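You operate a simulated robot arm through the tools that you are given. There is no shell and no other tool. Be economical: measure what you need, move in short steps, check, and stop when the job is done.

The job below is to be done with a simulated robot arm. You get a single attempt, and the scene is never put back.

## Task
Aim the upper lamp at the large riser, the lower at the small one; thermostat to 10, both on.
Fine: aim before you switch on, so that nothing scorches.

It is judged by the outcome, as a careful person would: the job done as asked, and still so three seconds after it is handed in. It fails if anything else is knocked over, pushed out of place, dropped, spilled or broken.

## Robot
A 6-joint arm with a two-finger parallel gripper, fixed in place. Base frame: the origin is at the foot of the arm, x ahead of it, y to its left, z up. Lengths are in cm, angles in rad, forces in N, time in s.
With the tool pointing down near the work surface it reaches from about 16 to 64 cm from the base axis. Its first joint turns from -2.897 to 2.897 rad. Payload 3.91 kg.
The TCP is the grasp point between the finger pads, 3 cm short of the fingertips. In the tool frame z runs along the fingers and y along their closing line. Largest opening 11 cm; finger width 2, thickness 1; the body of the gripper, 4.8 by 11.2 cm, starts 5.5 cm behind the TCP.
Orientation is that of the tool frame in the base frame, as a unit quaternion [x, y, z, w]. With the fingers straight down and closing along the base's y, the tool's x points along the base's -x, its y along +y and its z along -z.

## Interface
- The arm moves only by the tool send_rows. Its argument "commands" is a list of rows, each an object of numbers (a shift or turn left out is 0, a gripper value left out holds the last): "x", "y", "z": the shift along the tool's x, y, z in mm; "ax", "ay", "az": the turn, a rotation vector about the tool's x, y, z in rad; "gripper": the finger opening in mm, from 0 to 110. In form: [{"x": .., "y": .., "z": .., "ax": .., "ay": .., "az": .., "gripper": ..}, ...]. A call has 1 to 10 rows; each row shifts and turns the commanded pose from where the row before left it, along the tool's axes as they then stand. Each row takes 0.2 s and may step no farther than 5 cm and 0.15 rad from the row before; otherwise, or with a gripper value out of range, the whole call is refused. Where a pose cannot be reached the arm comes as near as it can. A force on the tool above 50 N (or 10 N above the force at the start of the call, whichever is more), or a blocked arm, ends the call early, and 0.2 s more pass. The fingers move at their own pace (about 4.5 cm/s each) and stop on an object; they squeeze with about 36 N. The grip force told is the motor's: it shows also when the fingers shut on nothing. Time passes only in rows, and 0.2 s behind the last, so rows that do not move let the fingers close. The reply holds the time, the measured pose of the TCP, the force on the tool along the base axes, the opening and the grip force, in the units named above and with some noise, with the torque about the TCP (base axes, N m) and any sound that the robot's microphone picked up.
- Cameras (640 x 400 px; columns grow to the right, rows downward): "scene" is fixed at [37.81, -49.07, 130.76]; the picture's right is [0.99, 0.15, 0.00], its down [0.06, -0.37, -0.93] and it looks along [-0.14, 0.92, -0.37] (base axes); focal length 349 px, centre (320, 200). "wrist" rides on the gripper at [7.1, 2.2, -10.7] in the tool frame; the picture's right is [-0.29, 0.96, 0.00], its down [-0.76, -0.23, -0.61] and it looks along [-0.58, -0.18, 0.79] (tool axes); focal length 243 px, centre (320, 200). There is no depth. A picture from a camera that has moved, and an enlarged one, comes with that camera's place and axes in the base frame and with its lens. The place of the scene camera against the robot may be out by one fixed shift of up to 2.5 cm in any direction.
- capture(camera): a new picture of that camera. The clock stands still meanwhile.
- lift_body(by): slides the trunk up (or, below 0, down) by that many cm; the arm rides with it, the base frame stays. It gives what a move gives, with no picture.
- enlarge(camera, box): a new picture of the part [left, top, right, bottom] of that camera's present view, enlarged. The clock stands still meanwhile.
- sign_off(): hands the job in; it is judged then, once.

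Work in short steps. Places have to be worked out from the pictures, the camera data and where the tool is seen: move nearer, look again, correct. Check each grasp and each placing, and mend what went wrong. You have 120 turns and 84 pictures in all, those below and enlarged ones among them. Open the gripper and draw the arm clear of the work before you hand the job in, unless the task says otherwise; then end with one line.

The tools are called after ">>>" as name(argument=value, ...) on one line, values as JSON. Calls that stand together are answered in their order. send_rows: Moves the arm, as the interface text tells. Its arguments: {"type":"object","properties":{"commands":{"type":"array"}},"required":["commands"]} The other tools are called the same way: lift_body (by) slides the trunk up or down; capture (camera) takes a picture; enlarge (camera, box) takes an enlarged picture of a part of a camera's view; sign_off () hands the job in.

At the start:

```text
clock: 0.0
tcp_pos: [23.16, 32.29, 120.23]
tool_rot: [0.0, 1.0, 0.0, 0.001]
ft_force: [-0.1, 1.2, 0.5]
wrist_torque: [-0.01, 0.02, -0.03]
grip_width: 11.02
grip_force: 0.1
trunk travel left (down, up): [-50.0, 9.0]
```

scene: 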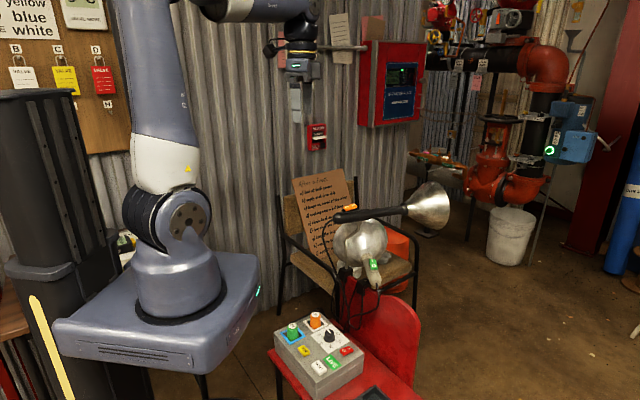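
wrist: 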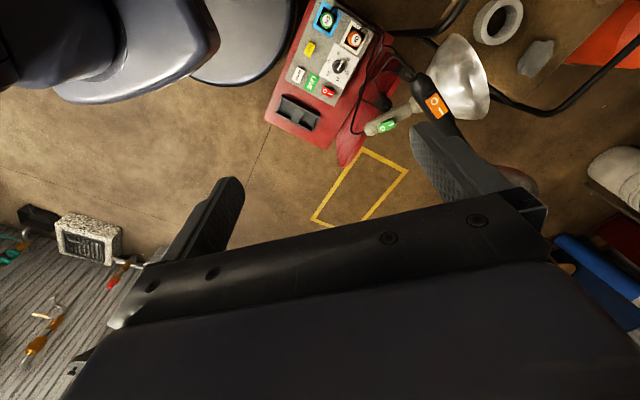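

The pictures show a control box with knobs and labels, and a stand with two lamps. I enlarge both areas for detail.

>>> enlarge(camera="scene", box=[260, 290, 420, 400])

>>> enlarge(camera="scene", box=[270, 165, 460, 300])

>>> enlarge(camera="wrist", box=[250, 0, 550, 190])

```text
3.64 times, centred on (340, 345) of scene
camera zoom: at [37.81, -49.07, 130.76], right [0.99, 0.15, 0.0], down [0.06, -0.37, -0.93], along [-0.14, 0.92, -0.37], focal length 1271 px, centre (247, -327)
```

zoom: 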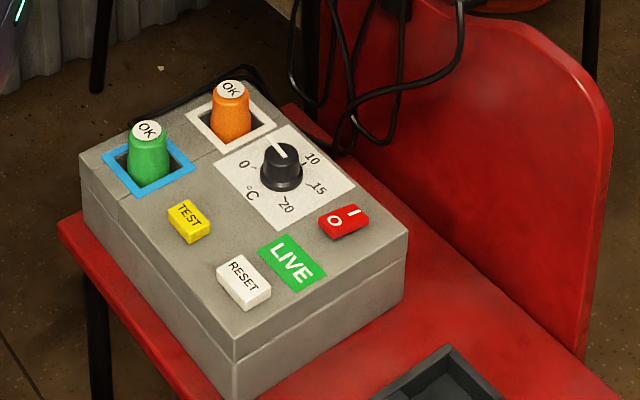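

```text
2.96 times, centred on (365, 232) of scene
camera zoom: at [37.81, -49.07, 130.76], right [0.99, 0.15, 0.0], down [0.06, -0.37, -0.93], along [-0.14, 0.92, -0.37], focal length 1035 px, centre (187, 104)
```

zoom: 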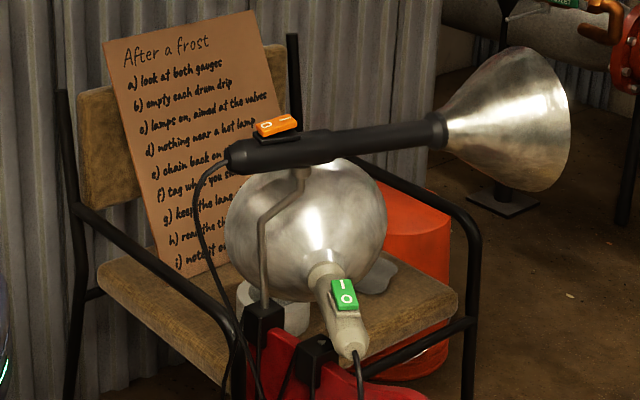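

```text
2.11 times, centred on (400, 95) of wrist
camera zoom: at [16.0, 34.39, 131.21], right [0.29, 0.96, 0.0], down [0.76, -0.23, 0.61], along [0.58, -0.18, -0.79], focal length 511 px, centre (152, 421)
```

zoom: 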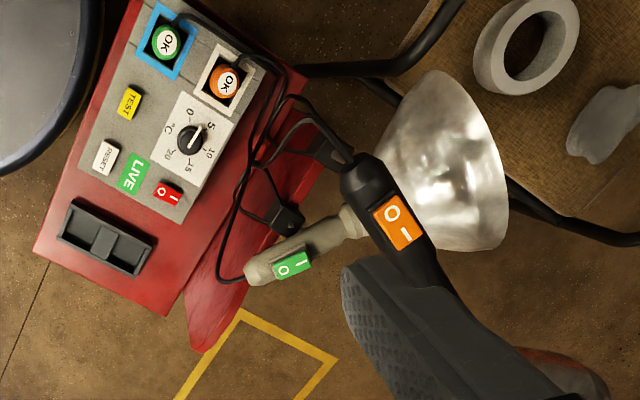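

I read the note, and look at the pipework to identify the large and small risers.

>>> enlarge(camera="scene", box=[410, 0, 640, 145])

>>> enlarge(camera="scene", box=[400, 110, 640, 280])

>>> enlarge(camera="scene", box=[260, 0, 430, 150])

>>> enlarge(camera="scene", box=[285, 170, 365, 255])

>>> enlarge(camera="scene", box=[0, 0, 130, 120])

```text
2.76 times, centred on (525, 72) of scene
camera zoom: at [37.81, -49.07, 130.76], right [0.99, 0.15, 0.0], down [0.06, -0.37, -0.93], along [-0.14, 0.92, -0.37], focal length 964 px, centre (-246, 552)
```

zoom: 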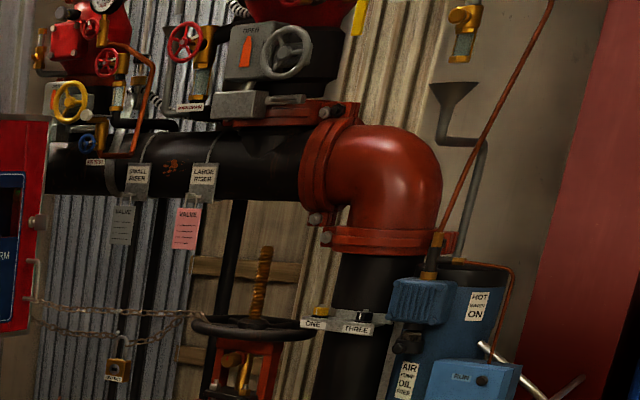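

```text
2.35 times, centred on (520, 195) of scene
camera zoom: at [37.81, -49.07, 130.76], right [0.99, 0.15, 0.0], down [0.06, -0.37, -0.93], along [-0.14, 0.92, -0.37], focal length 822 px, centre (-151, 212)
```

zoom: 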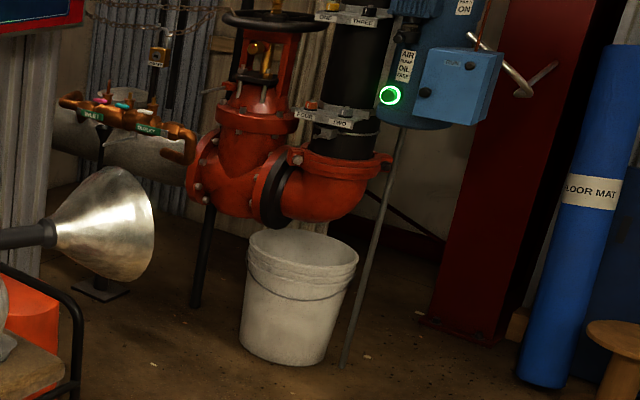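

```text
2.67 times, centred on (345, 75) of scene
camera zoom: at [37.81, -49.07, 130.76], right [0.99, 0.15, 0.0], down [0.06, -0.37, -0.93], along [-0.14, 0.92, -0.37], focal length 932 px, centre (253, 533)
```

zoom: 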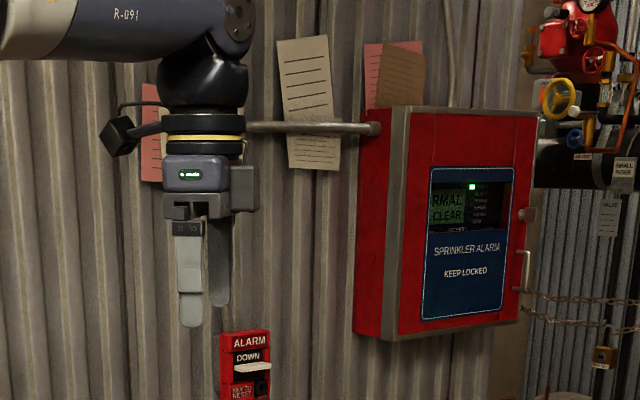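

```text
4.71 times, centred on (325, 212) of scene
camera zoom: at [37.81, -49.07, 130.76], right [0.99, 0.15, 0.0], down [0.06, -0.37, -0.93], along [-0.14, 0.92, -0.37], focal length 1644 px, centre (296, 141)
```

zoom: 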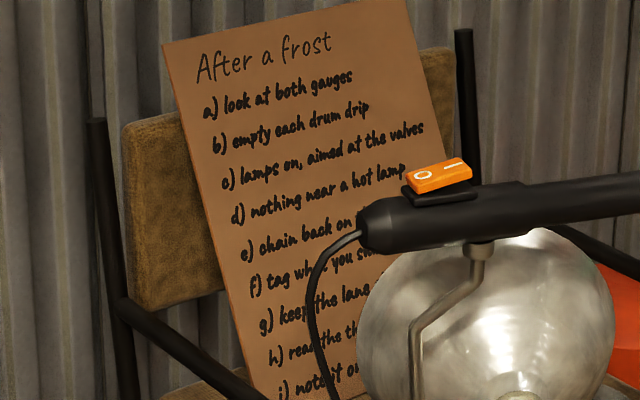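

```text
3.33 times, centred on (65, 60) of scene
camera zoom: at [37.81, -49.07, 130.76], right [0.99, 0.15, 0.0], down [0.06, -0.37, -0.93], along [-0.14, 0.92, -0.37], focal length 1165 px, centre (1170, 667)
```

zoom: 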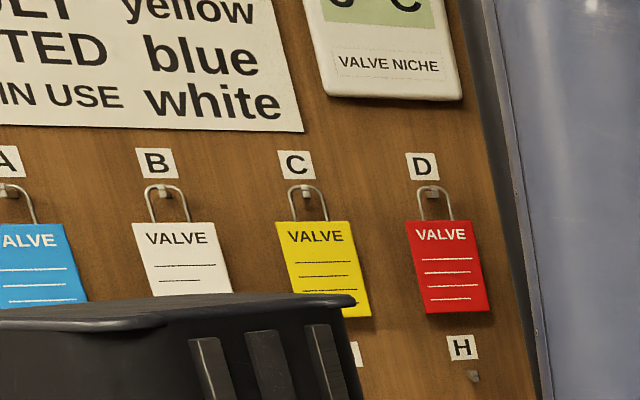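

The header pipe carries the tags SMALL RISER and LARGE RISER, with the valves above it, mostly outside the scene view. I turn the wrist in place so that its camera looks that way (towards +y+x), first about the vertical.

>>> send_rows(commands=[{"az": -0.15}, {"az": -0.15}, {"az": -0.15}, {"az": -0.15}, {"az": -0.15}, {"az": -0.15}, {"az": -0.15}, {"az": -0.15}])

>>> send_rows(commands=[{"ax": -0.043, "ay": 0.143}, {"ax": -0.043, "ay": 0.143}, {"ax": -0.043, "ay": 0.143}, {"ax": -0.043, "ay": 0.143}, {"ax": -0.043, "ay": 0.143}, {"ax": -0.043, "ay": 0.143}])

>>> capture(camera="wrist")

```text
clock: 1.8
tcp_pos: [23.03, 32.26, 120.41]
tool_rot: [-0.565, 0.825, 0.0, 0.0]
ft_force: [-0.3, -0.1, -0.1]
wrist_torque: [0.0, -0.01, 0.0]
grip_width: 11.01
grip_force: 0.2
trunk travel left (down, up): [-50.0, 9.0]
```

```text
clock: 3.2
tcp_pos: [19.54, 28.1, 107.71]
tool_rot: [-0.508, 0.745, -0.132, -0.412]
ft_force: [0.0, -0.9, 0.5]
wrist_torque: [-0.01, -0.03, 0.0]
grip_width: 10.99
grip_force: 0.0
out of reach, approached as far as the arm can: row 3, 4, 5, 6
trunk travel left (down, up): [-50.0, 9.0]
```

```text
73 pictures are left
camera wrist: at [21.81, 30.94, 120.36], right [-0.79, 0.62, 0.0], down [0.6, 0.76, -0.24], along [-0.15, -0.19, -0.97], focal length 243 px, centre (320, 200)
```

wrist: 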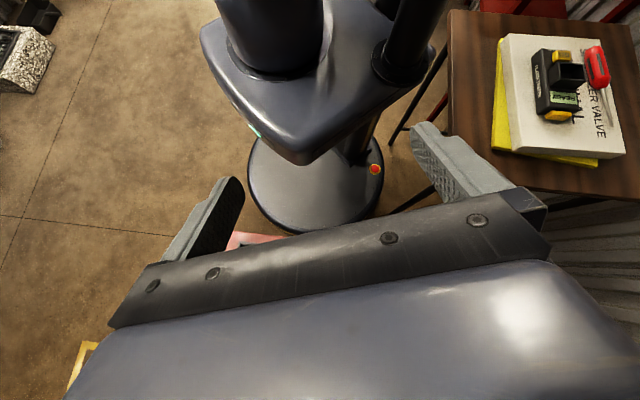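

The camera image is upside down, so I tilted the wrong way. I reverse it and tilt upward.

>>> send_rows(commands=[{"ax": 0.043, "ay": -0.143}, {"ax": 0.043, "ay": -0.143}, {"ax": 0.043, "ay": -0.143}, {"ax": 0.043, "ay": -0.143}, {"ax": 0.043, "ay": -0.143}, {"ax": 0.043, "ay": -0.143}])

>>> send_rows(commands=[{"ax": 0.043, "ay": -0.143}, {"ax": 0.043, "ay": -0.143}, {"ax": 0.043, "ay": -0.143}, {"ax": 0.043, "ay": -0.143}, {"ax": 0.043, "ay": -0.143}])

>>> capture(camera="wrist")

```text
clock: 4.6
tcp_pos: [19.55, 28.22, 107.82]
tool_rot: [-0.565, 0.825, 0.0, 0.002]
ft_force: [0.1, 0.4, -0.7]
wrist_torque: [-0.03, 0.03, 0.0]
grip_width: 11.0
grip_force: 0.1
trunk travel left (down, up): [-50.0, 9.0]
```

```text
clock: 5.8
tcp_pos: [19.56, 28.05, 107.79]
tool_rot: [-0.525, 0.768, 0.111, 0.348]
ft_force: [1.0, 0.4, -0.3]
wrist_torque: [0.0, 0.01, 0.0]
grip_width: 11.01
grip_force: 0.1
trunk travel left (down, up): [-50.0, 9.0]
```

```text
72 pictures are left
camera wrist: at [11.65, 18.01, 110.7], right [-0.79, 0.62, 0.0], down [0.11, 0.13, 0.99], along [0.61, 0.78, -0.17], focal length 243 px, centre (320, 200)
```

wrist: 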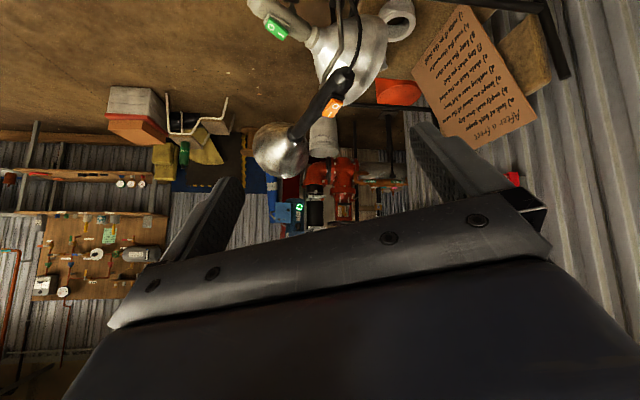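

The valve niche is straight ahead but hidden by the gripper body; I tilt up further.

>>> send_rows(commands=[{"ax": 0.043, "ay": -0.143}, {"ax": 0.043, "ay": -0.143}, {"ax": 0.043, "ay": -0.143}])

>>> enlarge(camera="wrist", box=[220, 0, 480, 200])

```text
clock: 6.6
tcp_pos: [19.45, 28.12, 107.69]
tool_rot: [-0.468, 0.683, 0.17, 0.535]
ft_force: [0.4, -0.7, 1.5]
wrist_torque: [-0.01, 0.02, 0.01]
grip_width: 11.0
grip_force: 0.1
trunk travel left (down, up): [-50.0, 9.0]
```

```text
2.00 times, centred on (350, 100) of wrist
camera zoom: at [11.69, 18.05, 104.89], right [-0.79, 0.62, 0.0], down [-0.17, -0.22, 0.96], along [0.59, 0.76, 0.27], focal length 485 px, centre (260, 400)
```

zoom: 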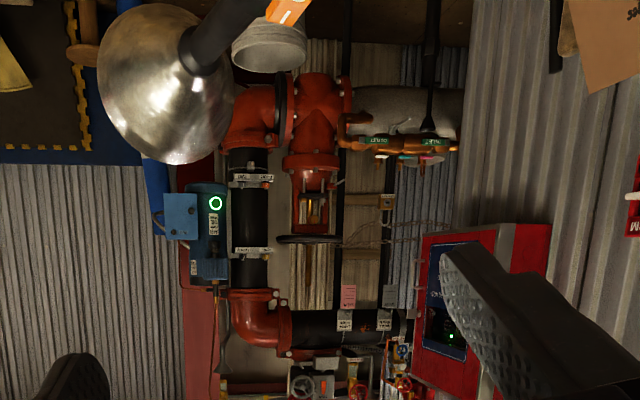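

The header with both tags shows at the bottom of the (inverted) view. I tilt further up to see the risers above it.

>>> send_rows(commands=[{"ax": 0.043, "ay": -0.143}, {"ax": 0.043, "ay": -0.143}, {"ax": 0.043, "ay": -0.143}])

>>> enlarge(camera="wrist", box=[240, 0, 460, 200])

>>> enlarge(camera="wrist", box=[310, 40, 450, 160])

```text
clock: 7.6
tcp_pos: [19.78, 31.09, 109.41]
tool_rot: [-0.352, 0.549, 0.247, 0.716]
ft_force: [-0.4, 0.0, 0.5]
wrist_torque: [-0.03, -0.04, -0.01]
grip_width: 11.01
grip_force: 0.1
trunk travel left (down, up): [-50.0, 9.0]
stopped in row 3: the arm was blocked; the commanded pose is now the measured one
```

```text
2.00 times, centred on (350, 100) of wrist
camera zoom: at [13.56, 23.85, 100.58], right [-0.79, 0.61, 0.06], down [-0.41, -0.59, 0.69], along [0.46, 0.52, 0.72], focal length 485 px, centre (260, 400)
```

zoom: 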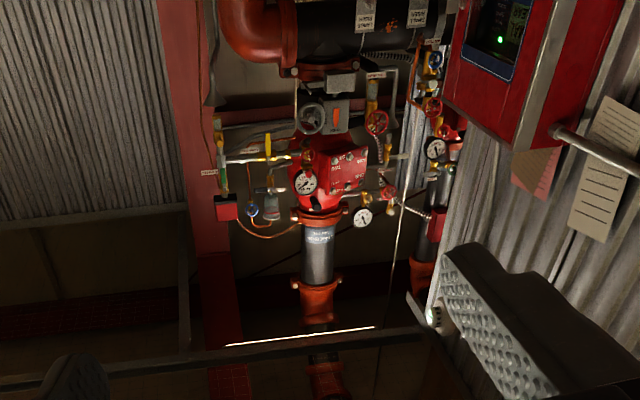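

```text
3.33 times, centred on (380, 100) of wrist
camera zoom: at [13.56, 23.85, 100.58], right [-0.79, 0.61, 0.06], down [-0.41, -0.59, 0.69], along [0.46, 0.52, 0.72], focal length 809 px, centre (120, 533)
```

zoom: 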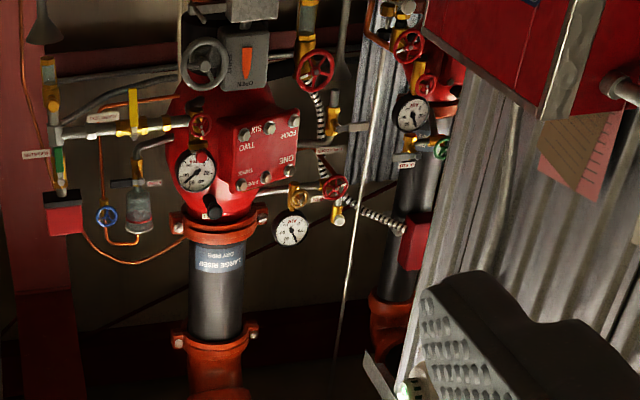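

LARGE RISER (label legible) is the big dry-pipe valve, body at about (99,160,163); the small riser's valve is at about (69,186,155). I tilt the camera back down to study the lamps and their joints.

>>> send_rows(commands=[{"ax": -0.043, "ay": 0.143}, {"ax": -0.043, "ay": 0.143}, {"ax": -0.043, "ay": 0.143}, {"ax": -0.043, "ay": 0.143}, {"ax": -0.043, "ay": 0.143}, {"ax": -0.043, "ay": 0.143}, {"ax": -0.043, "ay": 0.143}, {"ax": -0.043, "ay": 0.143}])

>>> capture(camera="wrist")

>>> capture(camera="scene")

```text
clock: 9.4
tcp_pos: [19.82, 31.13, 109.34]
tool_rot: [-0.54, 0.801, 0.103, 0.238]
ft_force: [-0.1, -0.3, 0.7]
wrist_torque: [-0.01, 0.01, 0.01]
grip_width: 10.98
grip_force: 0.0
trunk travel left (down, up): [-50.0, 9.0]
```

```text
68 pictures are left
camera wrist: at [12.77, 21.44, 115.07], right [-0.79, 0.62, 0.05], down [0.28, 0.27, 0.92], along [0.55, 0.74, -0.38], focal length 243 px, centre (320, 200)
```

wrist: 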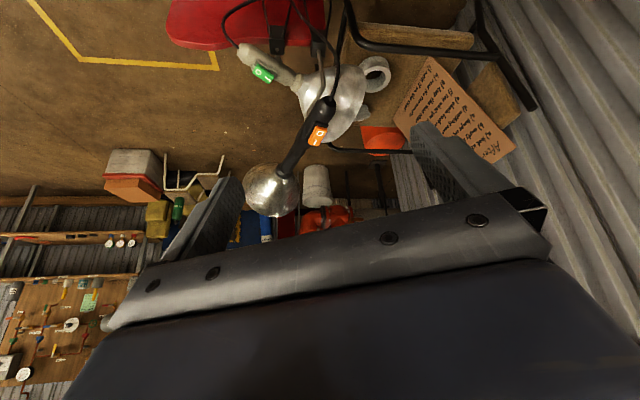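

```text
67 pictures are left
```

scene: 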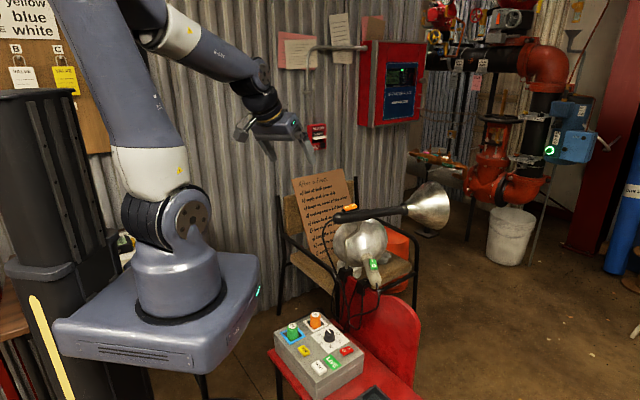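

>>> enlarge(camera="wrist", box=[210, 0, 410, 220])

>>> enlarge(camera="scene", box=[320, 175, 460, 315])

```text
1.82 times, centred on (310, 110) of wrist
camera zoom: at [12.77, 21.44, 115.07], right [-0.79, 0.62, 0.05], down [0.28, 0.27, 0.92], along [0.55, 0.74, -0.38], focal length 441 px, centre (338, 364)
```

zoom: 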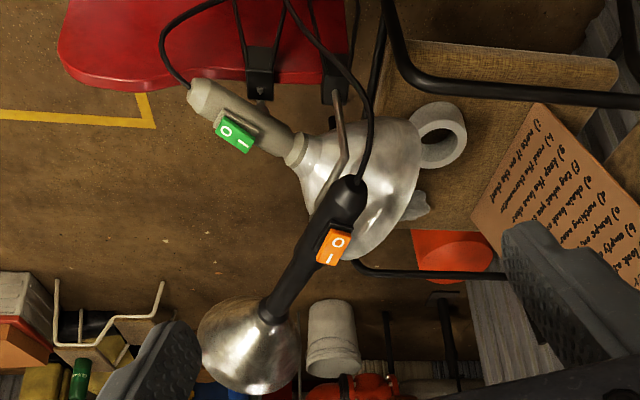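

```text
2.86 times, centred on (390, 245) of scene
camera zoom: at [37.81, -49.07, 130.76], right [0.99, 0.15, 0.0], down [0.06, -0.37, -0.93], along [-0.14, 0.92, -0.37], focal length 998 px, centre (120, 71)
```

zoom: 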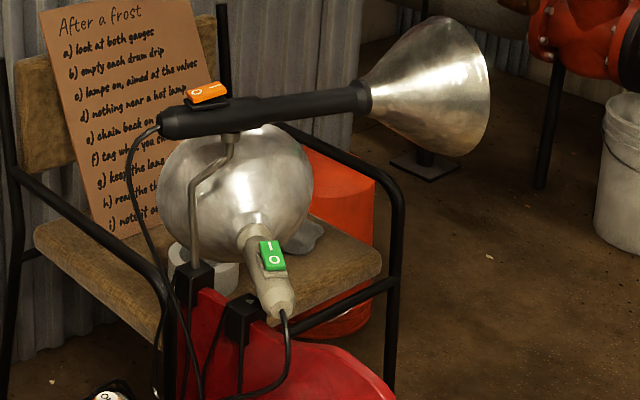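

Upper lamp: tail (28,46,87), neck (49,56,88), azimuth about 27°, level. Lower lamp: tail (41,38,71), neck (38,50,72), azimuth about 106°, level. I lower the hand to see the joints side-on.

>>> send_rows(commands=[{"x": 22, "y": 4, "z": 39}, {"x": 22, "y": 4, "z": 39}, {"x": 22, "y": 4, "z": 39}, {"x": 22, "y": 4, "z": 39}])

>>> enlarge(camera="wrist", box=[200, 0, 440, 200])

```text
clock: 10.4
tcp_pos: [19.77, 30.62, 92.21]
tool_rot: [-0.521, 0.815, 0.102, 0.234]
ft_force: [0.1, 0.9, -0.1]
wrist_torque: [-0.1, 0.0, 0.07]
grip_width: 10.99
grip_force: 0.0
out of reach, approached as far as the arm can: row 4
trunk travel left (down, up): [-50.0, 9.0]
```

```text
2.00 times, centred on (320, 100) of wrist
camera zoom: at [12.5, 21.45, 97.98], right [-0.76, 0.65, 0.07], down [0.3, 0.26, 0.92], along [0.58, 0.72, -0.39], focal length 485 px, centre (320, 400)
```

zoom: 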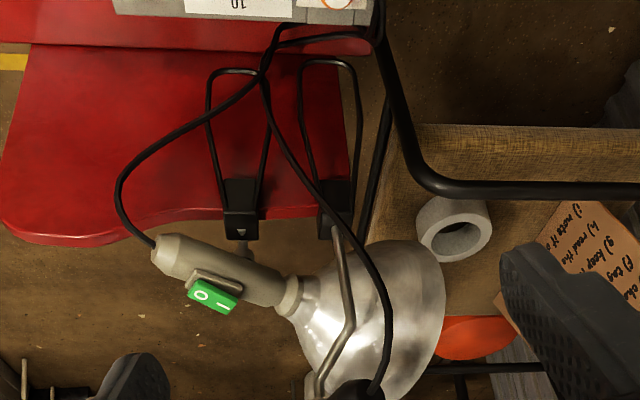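

The lower lamp sits on a short peg from a binder clip; the switches show plain 0/1 rockers. I raise the hand and align it with the upper lamp's handle (closing line across it).

>>> send_rows(commands=[{"x": -22, "y": -3.5, "z": -39}, {"x": -22, "y": -3.5, "z": -39}, {"x": -22, "y": -3.5, "z": -39}, {"ax": 0.04, "ay": 0.036, "az": 0.124}, {"ax": 0.04, "ay": 0.036, "az": 0.124}, {"ax": 0.04, "ay": 0.036, "az": 0.124}, {"ax": 0.04, "ay": 0.036, "az": 0.124}, {"ax": 0.04, "ay": 0.036, "az": 0.124}])

>>> capture(camera="wrist")

```text
clock: 12.2
tcp_pos: [20.1, 31.08, 104.94]
tool_rot: [-0.25, 0.951, 0.043, 0.176]
ft_force: [0.1, -0.3, 0.0]
wrist_torque: [0.01, 0.04, 0.0]
grip_width: 10.98
grip_force: 0.1
out of reach, approached as far as the arm can: row 1
trunk travel left (down, up): [-50.0, 9.0]
```

```text
63 pictures are left
camera wrist: at [9.86, 27.73, 112.51], right [-0.24, 0.97, 0.1], down [0.54, 0.05, 0.84], along [0.81, 0.25, -0.53], focal length 243 px, centre (320, 200)
```

wrist: 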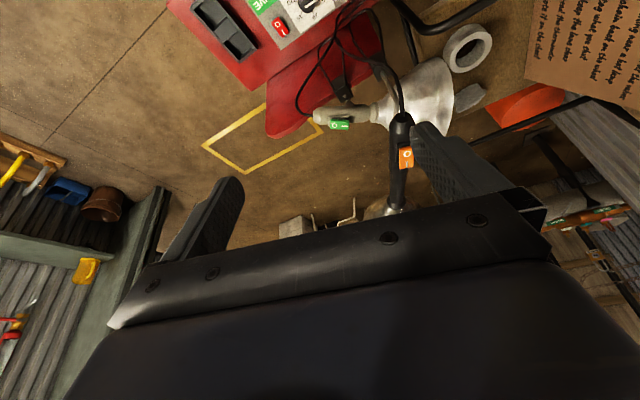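

The alignment is good and the ray fit puts the handle axis from (27.5,45.6) to (49.5,56.7) at z≈87. I move to 12 cm short of a grip point just ahead of the pivot.

>>> send_rows(commands=[{"x": -31.5, "y": 14.2, "z": 23.5, "gripper": 80}, {"x": -31.5, "y": 14.2, "z": 23.5}, {"x": -31.5, "y": 14.2, "z": 23.5}, {"x": -31.5, "y": 14.2, "z": 23.5}, {"x": -31.5, "y": 14.2, "z": 23.5}, {"x": -31.5, "y": 14.2, "z": 23.5}])

>>> capture(camera="wrist")

>>> enlarge(camera="scene", box=[290, 120, 470, 300])

```text
clock: 13.6
tcp_pos: [35.48, 49.8, 98.39]
tool_rot: [-0.253, 0.95, 0.044, 0.177]
ft_force: [-0.1, -0.1, -0.5]
wrist_torque: [-0.01, 0.01, -0.01]
grip_width: 7.99
grip_force: 0.2
trunk travel left (down, up): [-50.0, 9.0]
```

```text
62 pictures are left
camera wrist: at [25.23, 46.41, 105.96], right [-0.24, 0.97, 0.1], down [0.54, 0.05, 0.84], along [0.81, 0.25, -0.53], focal length 243 px, centre (320, 200)
```

wrist: 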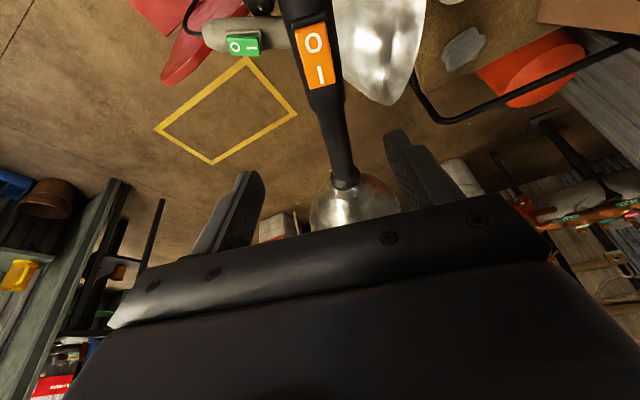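

```text
2.22 times, centred on (380, 210) of scene
camera zoom: at [37.81, -49.07, 130.76], right [0.99, 0.15, 0.0], down [0.06, -0.37, -0.93], along [-0.14, 0.92, -0.37], focal length 776 px, centre (187, 178)
```

zoom: 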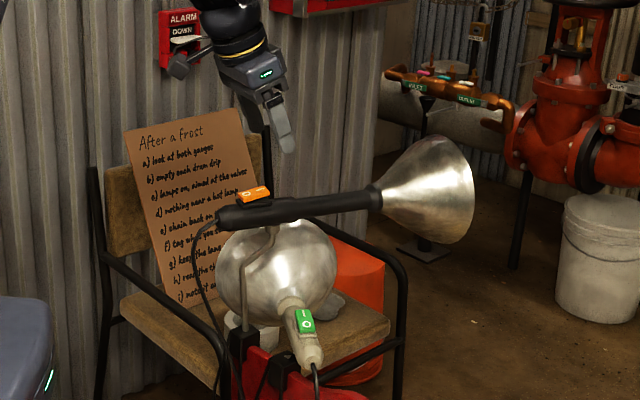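

The handle line passes x=39.3 at y≈52.4, 12 cm ahead along the tool axis. I advance slowly, still open.

>>> send_rows(commands=[{"x": -1, "y": 1, "z": 30, "gripper": 70}, {"x": -1, "y": 1, "z": 30}, {"x": -1, "y": 1, "z": 30}, {"y": 1, "z": 20}])

>>> capture(camera="wrist")

>>> enlarge(camera="scene", box=[320, 150, 440, 270])

```text
clock: 14.6
tcp_pos: [39.11, 52.05, 88.2]
tool_rot: [-0.252, 0.95, 0.044, 0.177]
ft_force: [-0.3, 0.0, -0.6]
wrist_torque: [-0.02, 0.01, -0.02]
grip_width: 7.0
grip_force: 0.1
trunk travel left (down, up): [-50.0, 9.0]
```

```text
60 pictures are left
camera wrist: at [28.84, 48.72, 95.73], right [-0.24, 0.97, 0.1], down [0.54, 0.05, 0.84], along [0.81, 0.25, -0.53], focal length 243 px, centre (320, 200)
```

wrist: 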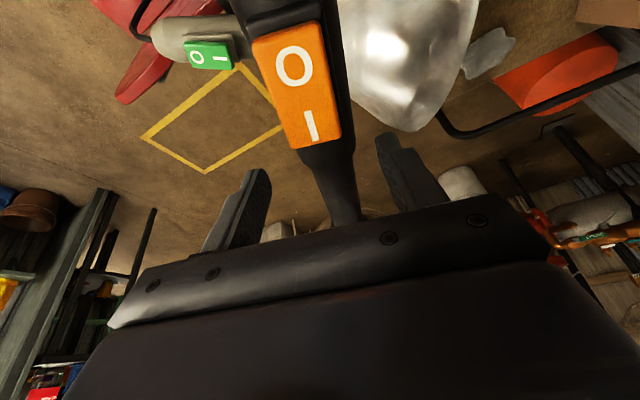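

```text
3.33 times, centred on (380, 210) of scene
camera zoom: at [37.81, -49.07, 130.76], right [0.99, 0.15, 0.0], down [0.06, -0.37, -0.93], along [-0.14, 0.92, -0.37], focal length 1165 px, centre (120, 167)
```

zoom: 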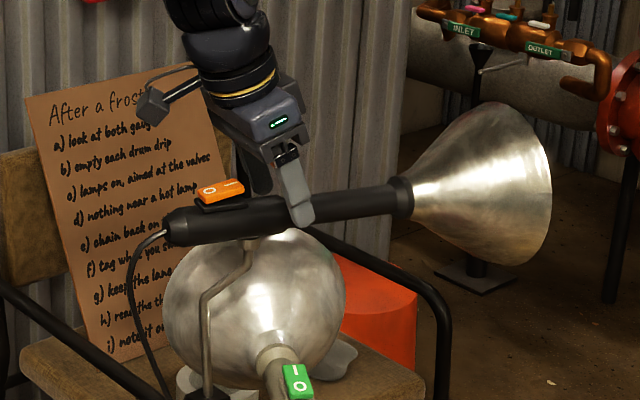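

The fingers straddle the handle ahead of the pivot. I go 1 cm deeper and close.

>>> send_rows(commands=[{"z": 10}, {"gripper": 20}, {"gripper": 10}, {"gripper": 10}, {"gripper": 10}, {"gripper": 10}])

>>> enlarge(camera="scene", box=[320, 150, 440, 270])

```text
clock: 16.0
tcp_pos: [39.31, 52.43, 87.29]
tool_rot: [-0.252, 0.95, 0.046, 0.178]
ft_force: [0.5, 25.7, 3.7]
wrist_torque: [0.56, 0.24, -0.81]
grip_width: 3.69
grip_force: 44.6
trunk travel left (down, up): [-50.0, 9.0]
```

```text
3.33 times, centred on (380, 210) of scene
camera zoom: at [37.81, -49.07, 130.76], right [0.99, 0.15, 0.0], down [0.06, -0.37, -0.93], along [-0.14, 0.92, -0.37], focal length 1165 px, centre (120, 167)
```

zoom: 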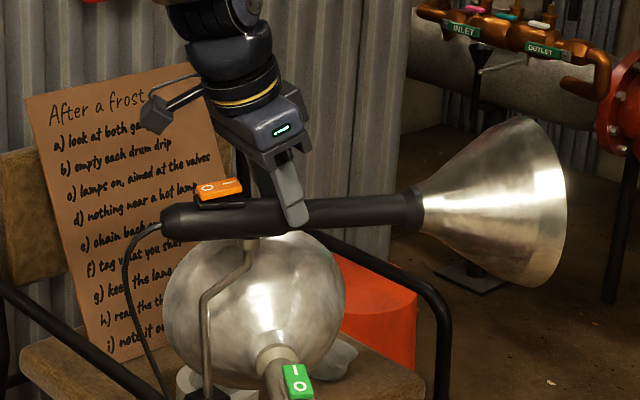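

Gripped on the handle (3.7 cm). I now swing it counter-clockwise about the pivot at about (35,49.8), in small steps, watching forces.

>>> send_rows(commands=[{"y": 5, "ax": -0.0356, "az": -0.0934}, {"y": 5, "ax": -0.0356, "az": -0.0934}])

>>> enlarge(camera="scene", box=[320, 150, 440, 270])

```text
clock: 16.6
tcp_pos: [39.12, 53.05, 87.32]
tool_rot: [-0.345, 0.921, 0.06, 0.173]
ft_force: [13.3, 14.0, 4.3]
wrist_torque: [0.7, -1.35, -0.34]
grip_width: 3.68
grip_force: 45.2
trunk travel left (down, up): [-50.0, 9.0]
```

```text
3.33 times, centred on (380, 210) of scene
camera zoom: at [37.81, -49.07, 130.76], right [0.99, 0.15, 0.0], down [0.06, -0.37, -0.93], along [-0.14, 0.92, -0.37], focal length 1165 px, centre (120, 167)
```

zoom: 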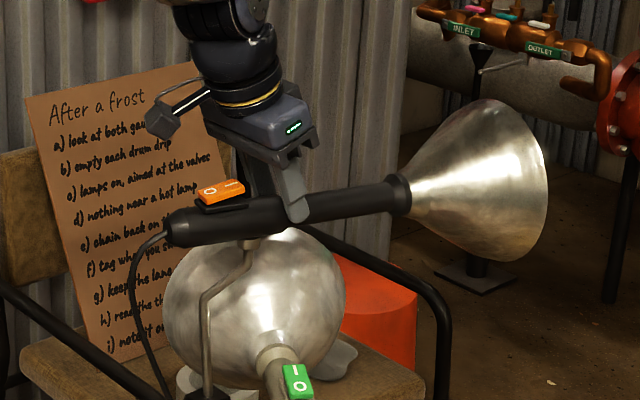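

The lamp follows. I continue.

>>> send_rows(commands=[{"y": 5, "ax": -0.0356, "az": -0.0934}, {"y": 5, "ax": -0.0356, "az": -0.0934}])

>>> enlarge(camera="scene", box=[320, 150, 440, 270])

```text
clock: 17.2
tcp_pos: [38.73, 53.59, 87.32]
tool_rot: [-0.436, 0.882, 0.077, 0.165]
ft_force: [43.2, -5.0, 7.2]
wrist_torque: [0.48, -1.02, 0.79]
grip_width: 3.68
grip_force: 45.1
trunk travel left (down, up): [-50.0, 9.0]
```

```text
3.33 times, centred on (380, 210) of scene
camera zoom: at [37.81, -49.07, 130.76], right [0.99, 0.15, 0.0], down [0.06, -0.37, -0.93], along [-0.14, 0.92, -0.37], focal length 1165 px, centre (120, 167)
```

zoom: 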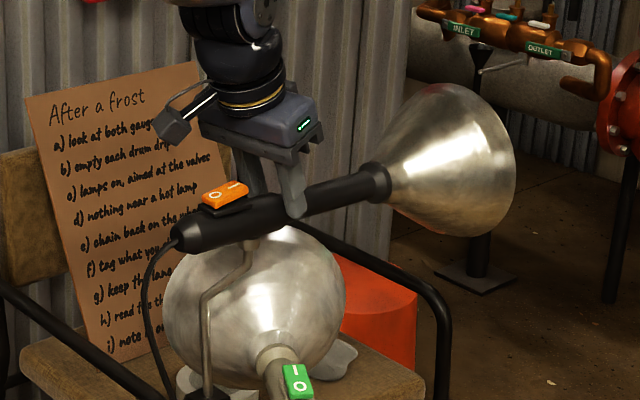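

It follows well, but about 30 N builds up along the handle inward. I add a small outward correction and go on.

>>> send_rows(commands=[{"x": -3}, {"x": -1, "y": 4, "ax": -0.0285, "az": -0.0747}])

>>> enlarge(camera="scene", box=[320, 150, 440, 270])

```text
clock: 17.8
tcp_pos: [38.35, 54.61, 87.57]
tool_rot: [-0.47, 0.863, 0.086, 0.163]
ft_force: [41.2, 11.3, 5.5]
wrist_torque: [0.1, -0.99, 0.53]
grip_width: 3.03
grip_force: 19.8
trunk travel left (down, up): [-50.0, 9.0]
```

```text
3.33 times, centred on (380, 210) of scene
camera zoom: at [37.81, -49.07, 130.76], right [0.99, 0.15, 0.0], down [0.06, -0.37, -0.93], along [-0.14, 0.92, -0.37], focal length 1165 px, centre (120, 167)
```

zoom: 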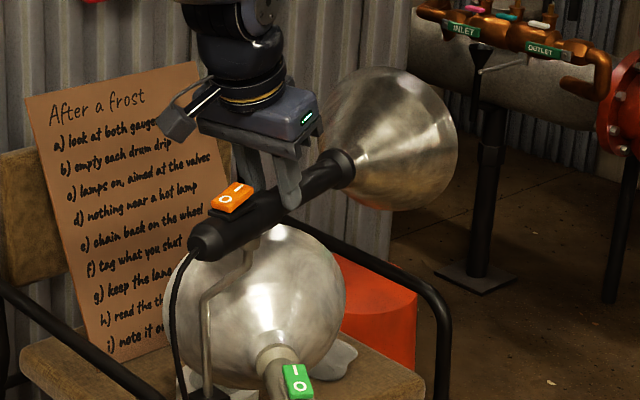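

It slid onto the thinner part and is now at about 56–57° azimuth. Now I test whether the lamp can tilt up, with a small pitch step.

>>> send_rows(commands=[{"x": 0, "z": -5, "ay": -0.08}])

>>> enlarge(camera="scene", box=[320, 150, 440, 270])

```text
clock: 18.2
tcp_pos: [38.0, 54.35, 88.28]
tool_rot: [-0.466, 0.856, 0.104, 0.197]
ft_force: [17.1, 16.2, 14.5]
wrist_torque: [-0.1, -0.28, 0.26]
grip_width: 2.45
grip_force: 45.0
trunk travel left (down, up): [-50.0, 9.0]
```

```text
3.33 times, centred on (380, 210) of scene
camera zoom: at [37.81, -49.07, 130.76], right [0.99, 0.15, 0.0], down [0.06, -0.37, -0.93], along [-0.14, 0.92, -0.37], focal length 1165 px, centre (120, 167)
```

zoom: 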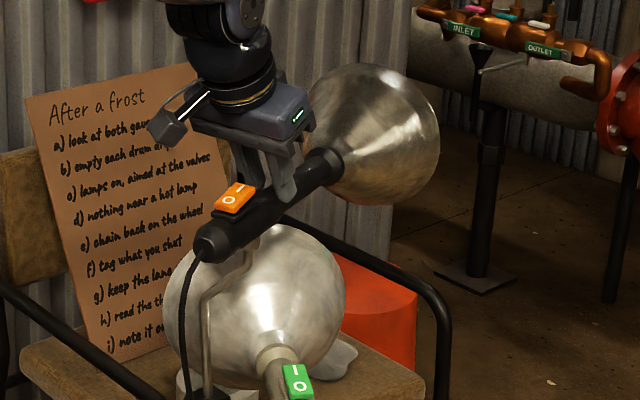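

>>> capture(camera="wrist")

```text
53 pictures are left
camera wrist: at [30.22, 46.23, 94.91], right [-0.66, 0.74, 0.12], down [0.42, 0.23, 0.88], along [0.62, 0.63, -0.46], focal length 243 px, centre (320, 200)
```

wrist: 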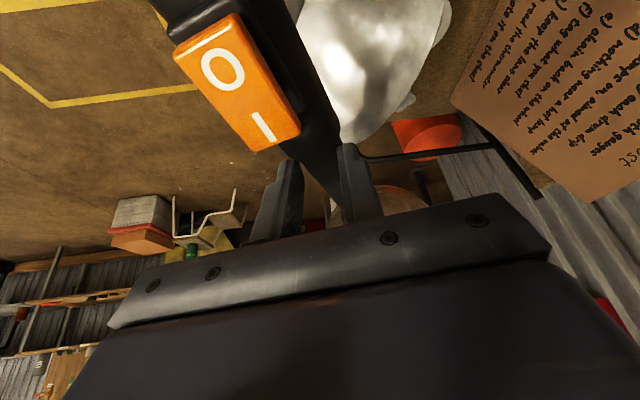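

The handle has swung past the tool's direction (about 70°). I open and back off to measure the resting direction and pitch.

>>> send_rows(commands=[{"gripper": 70}, {"gripper": 70}, {"gripper": 70}, {"z": -40}, {"z": -40}, {"z": -40}])

>>> capture(camera="wrist")

>>> enlarge(camera="scene", box=[320, 150, 440, 270])

```text
clock: 19.6
tcp_pos: [35.0, 49.6, 98.72]
tool_rot: [-0.466, 0.857, 0.103, 0.194]
ft_force: [-0.3, 0.2, -0.3]
wrist_torque: [0.01, 0.0, 0.04]
grip_width: 7.0
grip_force: 0.0
trunk travel left (down, up): [-50.0, 9.0]
```

```text
52 pictures are left
camera wrist: at [27.26, 41.53, 105.5], right [-0.66, 0.74, 0.12], down [0.42, 0.24, 0.88], along [0.62, 0.63, -0.47], focal length 243 px, centre (320, 200)
```

wrist: 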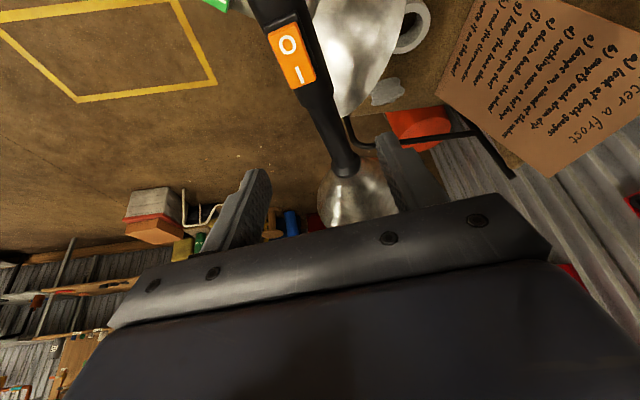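

```text
3.33 times, centred on (380, 210) of scene
camera zoom: at [37.81, -49.07, 130.76], right [0.99, 0.15, 0.0], down [0.06, -0.37, -0.93], along [-0.14, 0.92, -0.37], focal length 1165 px, centre (120, 167)
```

zoom: 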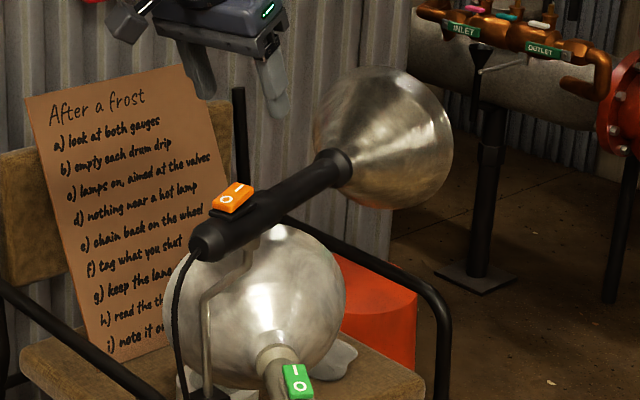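

At rest the lamp points at azimuth ≈60°, exactly on the large riser from there, and still level. I test whether it has any tilt freedom by a gentle press on its tail with closed fingers, behind the switch.

>>> send_rows(commands=[{"z": -20, "gripper": 0}, {"x": 41, "y": -1}, {"x": 41, "y": -1}, {"gripper": 0}, {"gripper": 0}, {"z": 20}])

>>> capture(camera="wrist")

>>> enlarge(camera="scene", box=[320, 150, 440, 270])

```text
clock: 21.0
tcp_pos: [31.4, 43.49, 95.35]
tool_rot: [-0.466, 0.857, 0.102, 0.195]
ft_force: [-0.1, 0.1, -0.6]
wrist_torque: [-0.01, -0.06, -0.01]
grip_width: 0.0
grip_force: 36.5
trunk travel left (down, up): [-50.0, 9.0]
```

```text
50 pictures are left
camera wrist: at [23.48, 35.25, 102.13], right [-0.66, 0.74, 0.12], down [0.42, 0.24, 0.88], along [0.62, 0.63, -0.47], focal length 243 px, centre (320, 200)
```

wrist: 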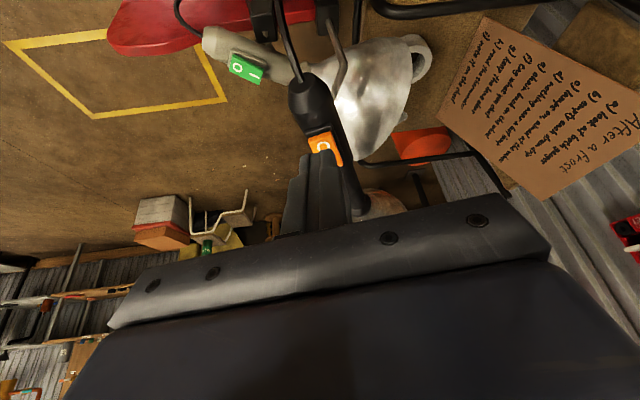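

```text
3.33 times, centred on (380, 210) of scene
camera zoom: at [37.81, -49.07, 130.76], right [0.99, 0.15, 0.0], down [0.06, -0.37, -0.93], along [-0.14, 0.92, -0.37], focal length 1165 px, centre (120, 167)
```

zoom: 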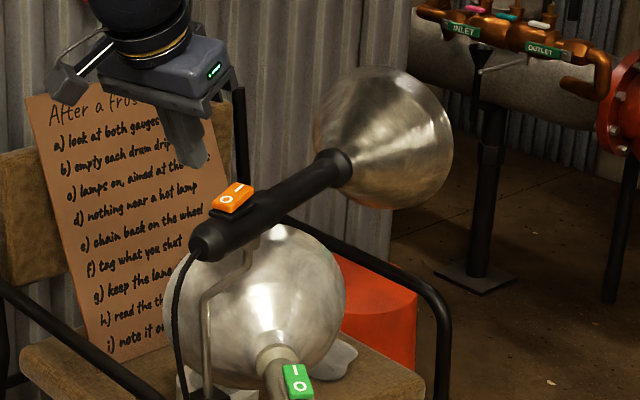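

My fingertips are slightly too far forward (switch edge). I shift back 1.7 cm along the handle and descend vertically to just above the tail.

>>> send_rows(commands=[{"x": 15.8, "y": -0.6, "z": -7.5}, {"x": 6.4, "z": 13.5}, {"x": 6.4, "z": 13.5}])

>>> send_rows(commands=[{"x": 1.7, "z": 3.6}, {"x": 1.7, "z": 3.6}])

>>> enlarge(camera="scene", box=[320, 150, 440, 270])

```text
clock: 21.8
tcp_pos: [30.67, 41.93, 92.29]
tool_rot: [-0.468, 0.856, 0.103, 0.193]
ft_force: [-0.6, 0.0, 0.3]
wrist_torque: [-0.01, -0.02, 0.02]
grip_width: 0.01
grip_force: 36.1
trunk travel left (down, up): [-50.0, 9.0]
```

```text
clock: 22.4
tcp_pos: [30.61, 41.96, 91.62]
tool_rot: [-0.466, 0.857, 0.102, 0.194]
ft_force: [0.6, -0.3, 0.0]
wrist_torque: [0.02, 0.0, 0.01]
grip_width: 0.01
grip_force: 36.1
trunk travel left (down, up): [-50.0, 9.0]
```

```text
3.33 times, centred on (380, 210) of scene
camera zoom: at [37.81, -49.07, 130.76], right [0.99, 0.15, 0.0], down [0.06, -0.37, -0.93], along [-0.14, 0.92, -0.37], focal length 1165 px, centre (120, 167)
```

zoom: 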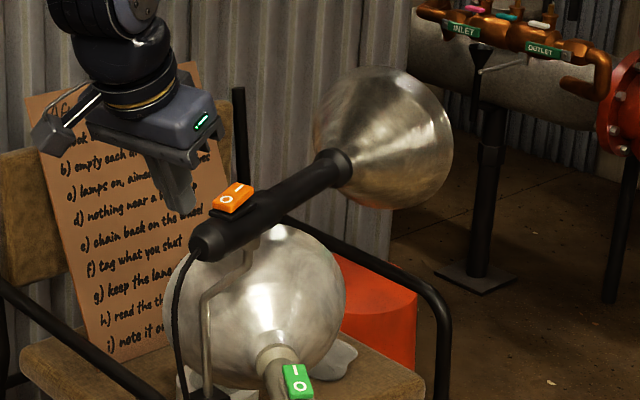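

The tail is about 1.5–2 cm further down. I continue in small steps until contact shows.

>>> send_rows(commands=[{"x": 2.1, "z": 4.5}, {"x": 2.1, "z": 4.5}])

>>> send_rows(commands=[{"x": 1.3, "z": 2.7}, {"x": 1.3, "z": 2.7}])

>>> enlarge(camera="scene", box=[320, 150, 440, 270])

```text
clock: 23.0
tcp_pos: [30.57, 42.02, 90.56]
tool_rot: [-0.467, 0.857, 0.103, 0.194]
ft_force: [-0.7, 0.6, 0.3]
wrist_torque: [0.03, 0.0, -0.03]
grip_width: 0.0
grip_force: 36.2
trunk travel left (down, up): [-50.0, 9.0]
```

```text
clock: 23.6
tcp_pos: [30.51, 42.02, 89.97]
tool_rot: [-0.467, 0.857, 0.102, 0.194]
ft_force: [0.4, 0.6, 0.2]
wrist_torque: [0.01, 0.02, 0.03]
grip_width: 0.0
grip_force: 35.9
trunk travel left (down, up): [-50.0, 9.0]
```

```text
3.33 times, centred on (380, 210) of scene
camera zoom: at [37.81, -49.07, 130.76], right [0.99, 0.15, 0.0], down [0.06, -0.37, -0.93], along [-0.14, 0.92, -0.37], focal length 1165 px, centre (120, 167)
```

zoom: 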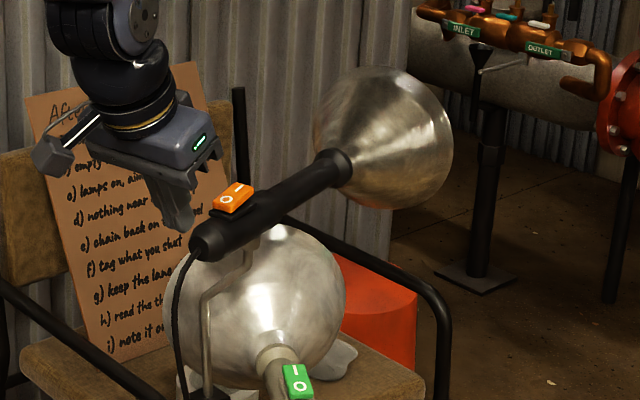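

>>> enlarge(camera="wrist", box=[220, 0, 420, 240])

```text
1.67 times, centred on (320, 120) of wrist
camera zoom: at [22.6, 33.8, 96.63], right [-0.66, 0.74, 0.12], down [0.42, 0.24, 0.88], along [0.62, 0.63, -0.47], focal length 404 px, centre (320, 333)
```

zoom: 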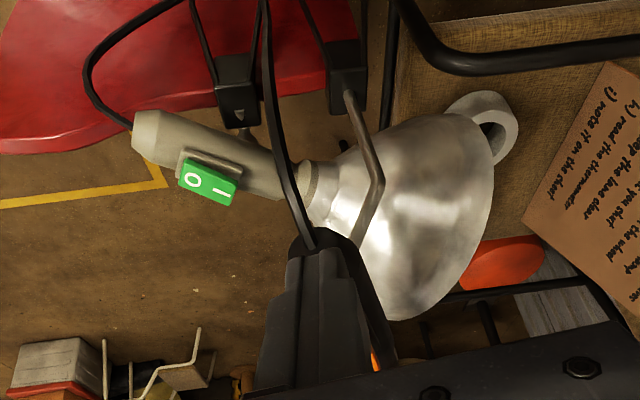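

Comparing both views, the tip is still ~2 cm behind the tail along the handle. I move up and forward a bit, then descend.

>>> send_rows(commands=[{"x": -3.4, "z": -7.2}, {"x": -20, "y": -1, "z": 9.4}, {"x": 1.7, "z": 3.6}])

>>> send_rows(commands=[{"x": 1.3, "z": 2.7}])

>>> enlarge(camera="scene", box=[320, 150, 440, 270])

```text
clock: 24.4
tcp_pos: [31.79, 43.92, 90.35]
tool_rot: [-0.467, 0.856, 0.102, 0.195]
ft_force: [-0.8, -0.1, -0.1]
wrist_torque: [-0.01, 0.02, 0.02]
grip_width: 0.0
grip_force: 35.4
trunk travel left (down, up): [-50.0, 9.0]
```

```text
clock: 24.8
tcp_pos: [31.82, 43.85, 90.09]
tool_rot: [-0.467, 0.857, 0.102, 0.194]
ft_force: [-0.2, 0.2, 0.0]
wrist_torque: [0.0, 0.03, -0.02]
grip_width: 0.0
grip_force: 35.9
trunk travel left (down, up): [-50.0, 9.0]
```

```text
3.33 times, centred on (380, 210) of scene
camera zoom: at [37.81, -49.07, 130.76], right [0.99, 0.15, 0.0], down [0.06, -0.37, -0.93], along [-0.14, 0.92, -0.37], focal length 1165 px, centre (120, 167)
```

zoom: 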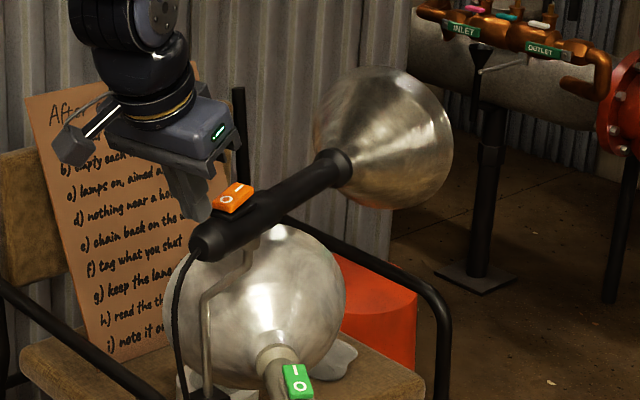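

>>> send_rows(commands=[{"x": 1.3, "z": 2.7}, {"x": 1.3, "z": 2.7}])

>>> send_rows(commands=[{"x": 1.3, "z": 2.7}, {"x": 1.3, "z": 2.7}])

>>> enlarge(camera="scene", box=[330, 170, 410, 250])

```text
clock: 25.4
tcp_pos: [31.69, 43.75, 89.63]
tool_rot: [-0.466, 0.857, 0.102, 0.195]
ft_force: [-0.3, -0.7, 0.4]
wrist_torque: [0.01, 0.02, -0.02]
grip_width: 0.0
grip_force: 36.5
trunk travel left (down, up): [-50.0, 9.0]
```

```text
clock: 26.0
tcp_pos: [31.79, 43.83, 89.35]
tool_rot: [-0.466, 0.857, 0.104, 0.196]
ft_force: [-1.8, -4.1, 22.9]
wrist_torque: [0.02, -0.01, 0.0]
grip_width: 0.01
grip_force: 36.4
trunk travel left (down, up): [-50.0, 9.0]
```

```text
5.00 times, centred on (370, 210) of scene
camera zoom: at [37.81, -49.07, 130.76], right [0.99, 0.15, 0.0], down [0.06, -0.37, -0.93], along [-0.14, 0.92, -0.37], focal length 1747 px, centre (70, 150)
```

zoom: 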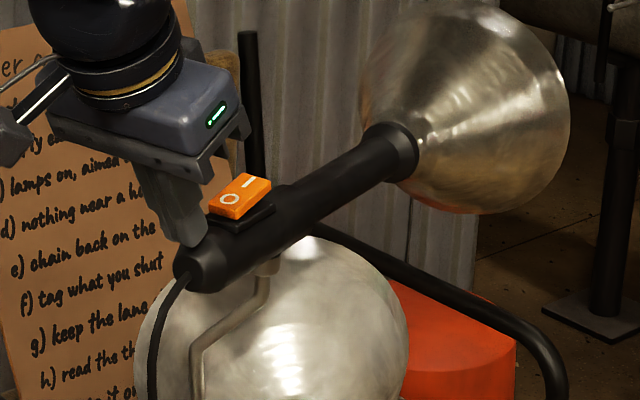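

Contact on the tail with 23 N. I press a little more to see if the joint yields in tilt.

>>> send_rows(commands=[{"x": 0.8, "z": 1.8}])

>>> send_rows(commands=[{"x": 0.6, "z": 1.3}])

>>> enlarge(camera="scene", box=[330, 170, 410, 250])

```text
clock: 26.4
tcp_pos: [31.8, 43.8, 89.27]
tool_rot: [-0.465, 0.856, 0.104, 0.199]
ft_force: [-0.9, -5.6, 44.9]
wrist_torque: [0.16, -0.13, -0.09]
grip_width: 0.0
grip_force: 36.0
trunk travel left (down, up): [-50.0, 9.0]
```

```text
clock: 26.9
tcp_pos: [31.76, 43.8, 89.17]
tool_rot: [-0.466, 0.855, 0.106, 0.2]
ft_force: [-9.6, -18.3, 28.2]
wrist_torque: [-0.32, 0.17, -0.01]
grip_width: 0.03
grip_force: 35.7
trunk travel left (down, up): [-50.0, 9.0]
stopped in row 1: the force on the tool passed its limit at 56 N (the readings are from after the stop); the commanded pose is now the measured one
```

```text
5.00 times, centred on (370, 210) of scene
camera zoom: at [37.81, -49.07, 130.76], right [0.99, 0.15, 0.0], down [0.06, -0.37, -0.93], along [-0.14, 0.92, -0.37], focal length 1747 px, centre (70, 150)
```

zoom: 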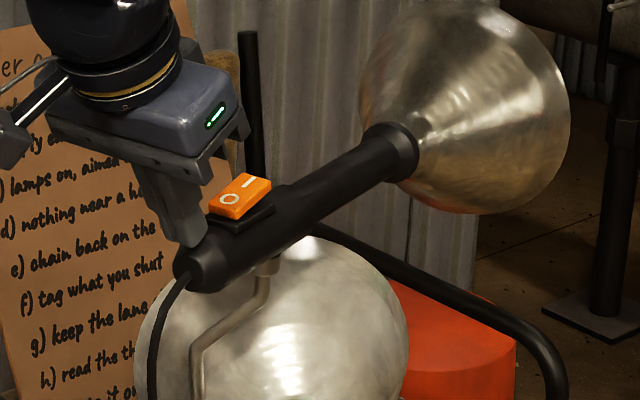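

The tail is rigid vertically: the lamp only pans. Upper lamp is aimed in azimuth. I lift off and turn the hand so its closing line lies along x, for the lower lamp.

>>> send_rows(commands=[{"x": -14.6, "z": -29.6}, {"x": -14.6, "z": -29.6}, {"x": -14.6, "z": -29.6}, {"ax": -0.0573, "ay": 0.026, "az": -0.1315}, {"ax": -0.0573, "ay": 0.026, "az": -0.1315}, {"ax": -0.0573, "ay": 0.026, "az": -0.1315}, {"ax": -0.0573, "ay": 0.026, "az": -0.1315, "gripper": 80}])

>>> capture(camera="wrist")

```text
clock: 28.4
tcp_pos: [31.82, 44.15, 98.84]
tool_rot: [0.697, -0.696, -0.122, -0.12]
ft_force: [0.6, -0.4, 0.3]
wrist_torque: [-0.02, 0.0, -0.04]
grip_width: 3.25
grip_force: 0.1
trunk travel left (down, up): [-50.0, 9.0]
```

```text
42 pictures are left
camera wrist: at [29.7, 33.7, 106.69], right [-0.96, 0.27, 0.1], down [0.23, 0.51, 0.83], along [0.18, 0.82, -0.55], focal length 243 px, centre (320, 200)
```

wrist: 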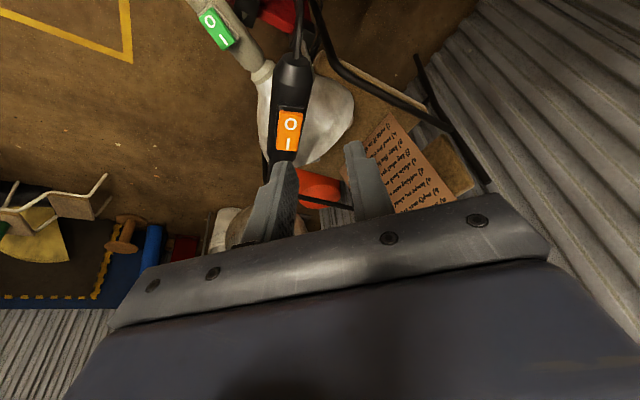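

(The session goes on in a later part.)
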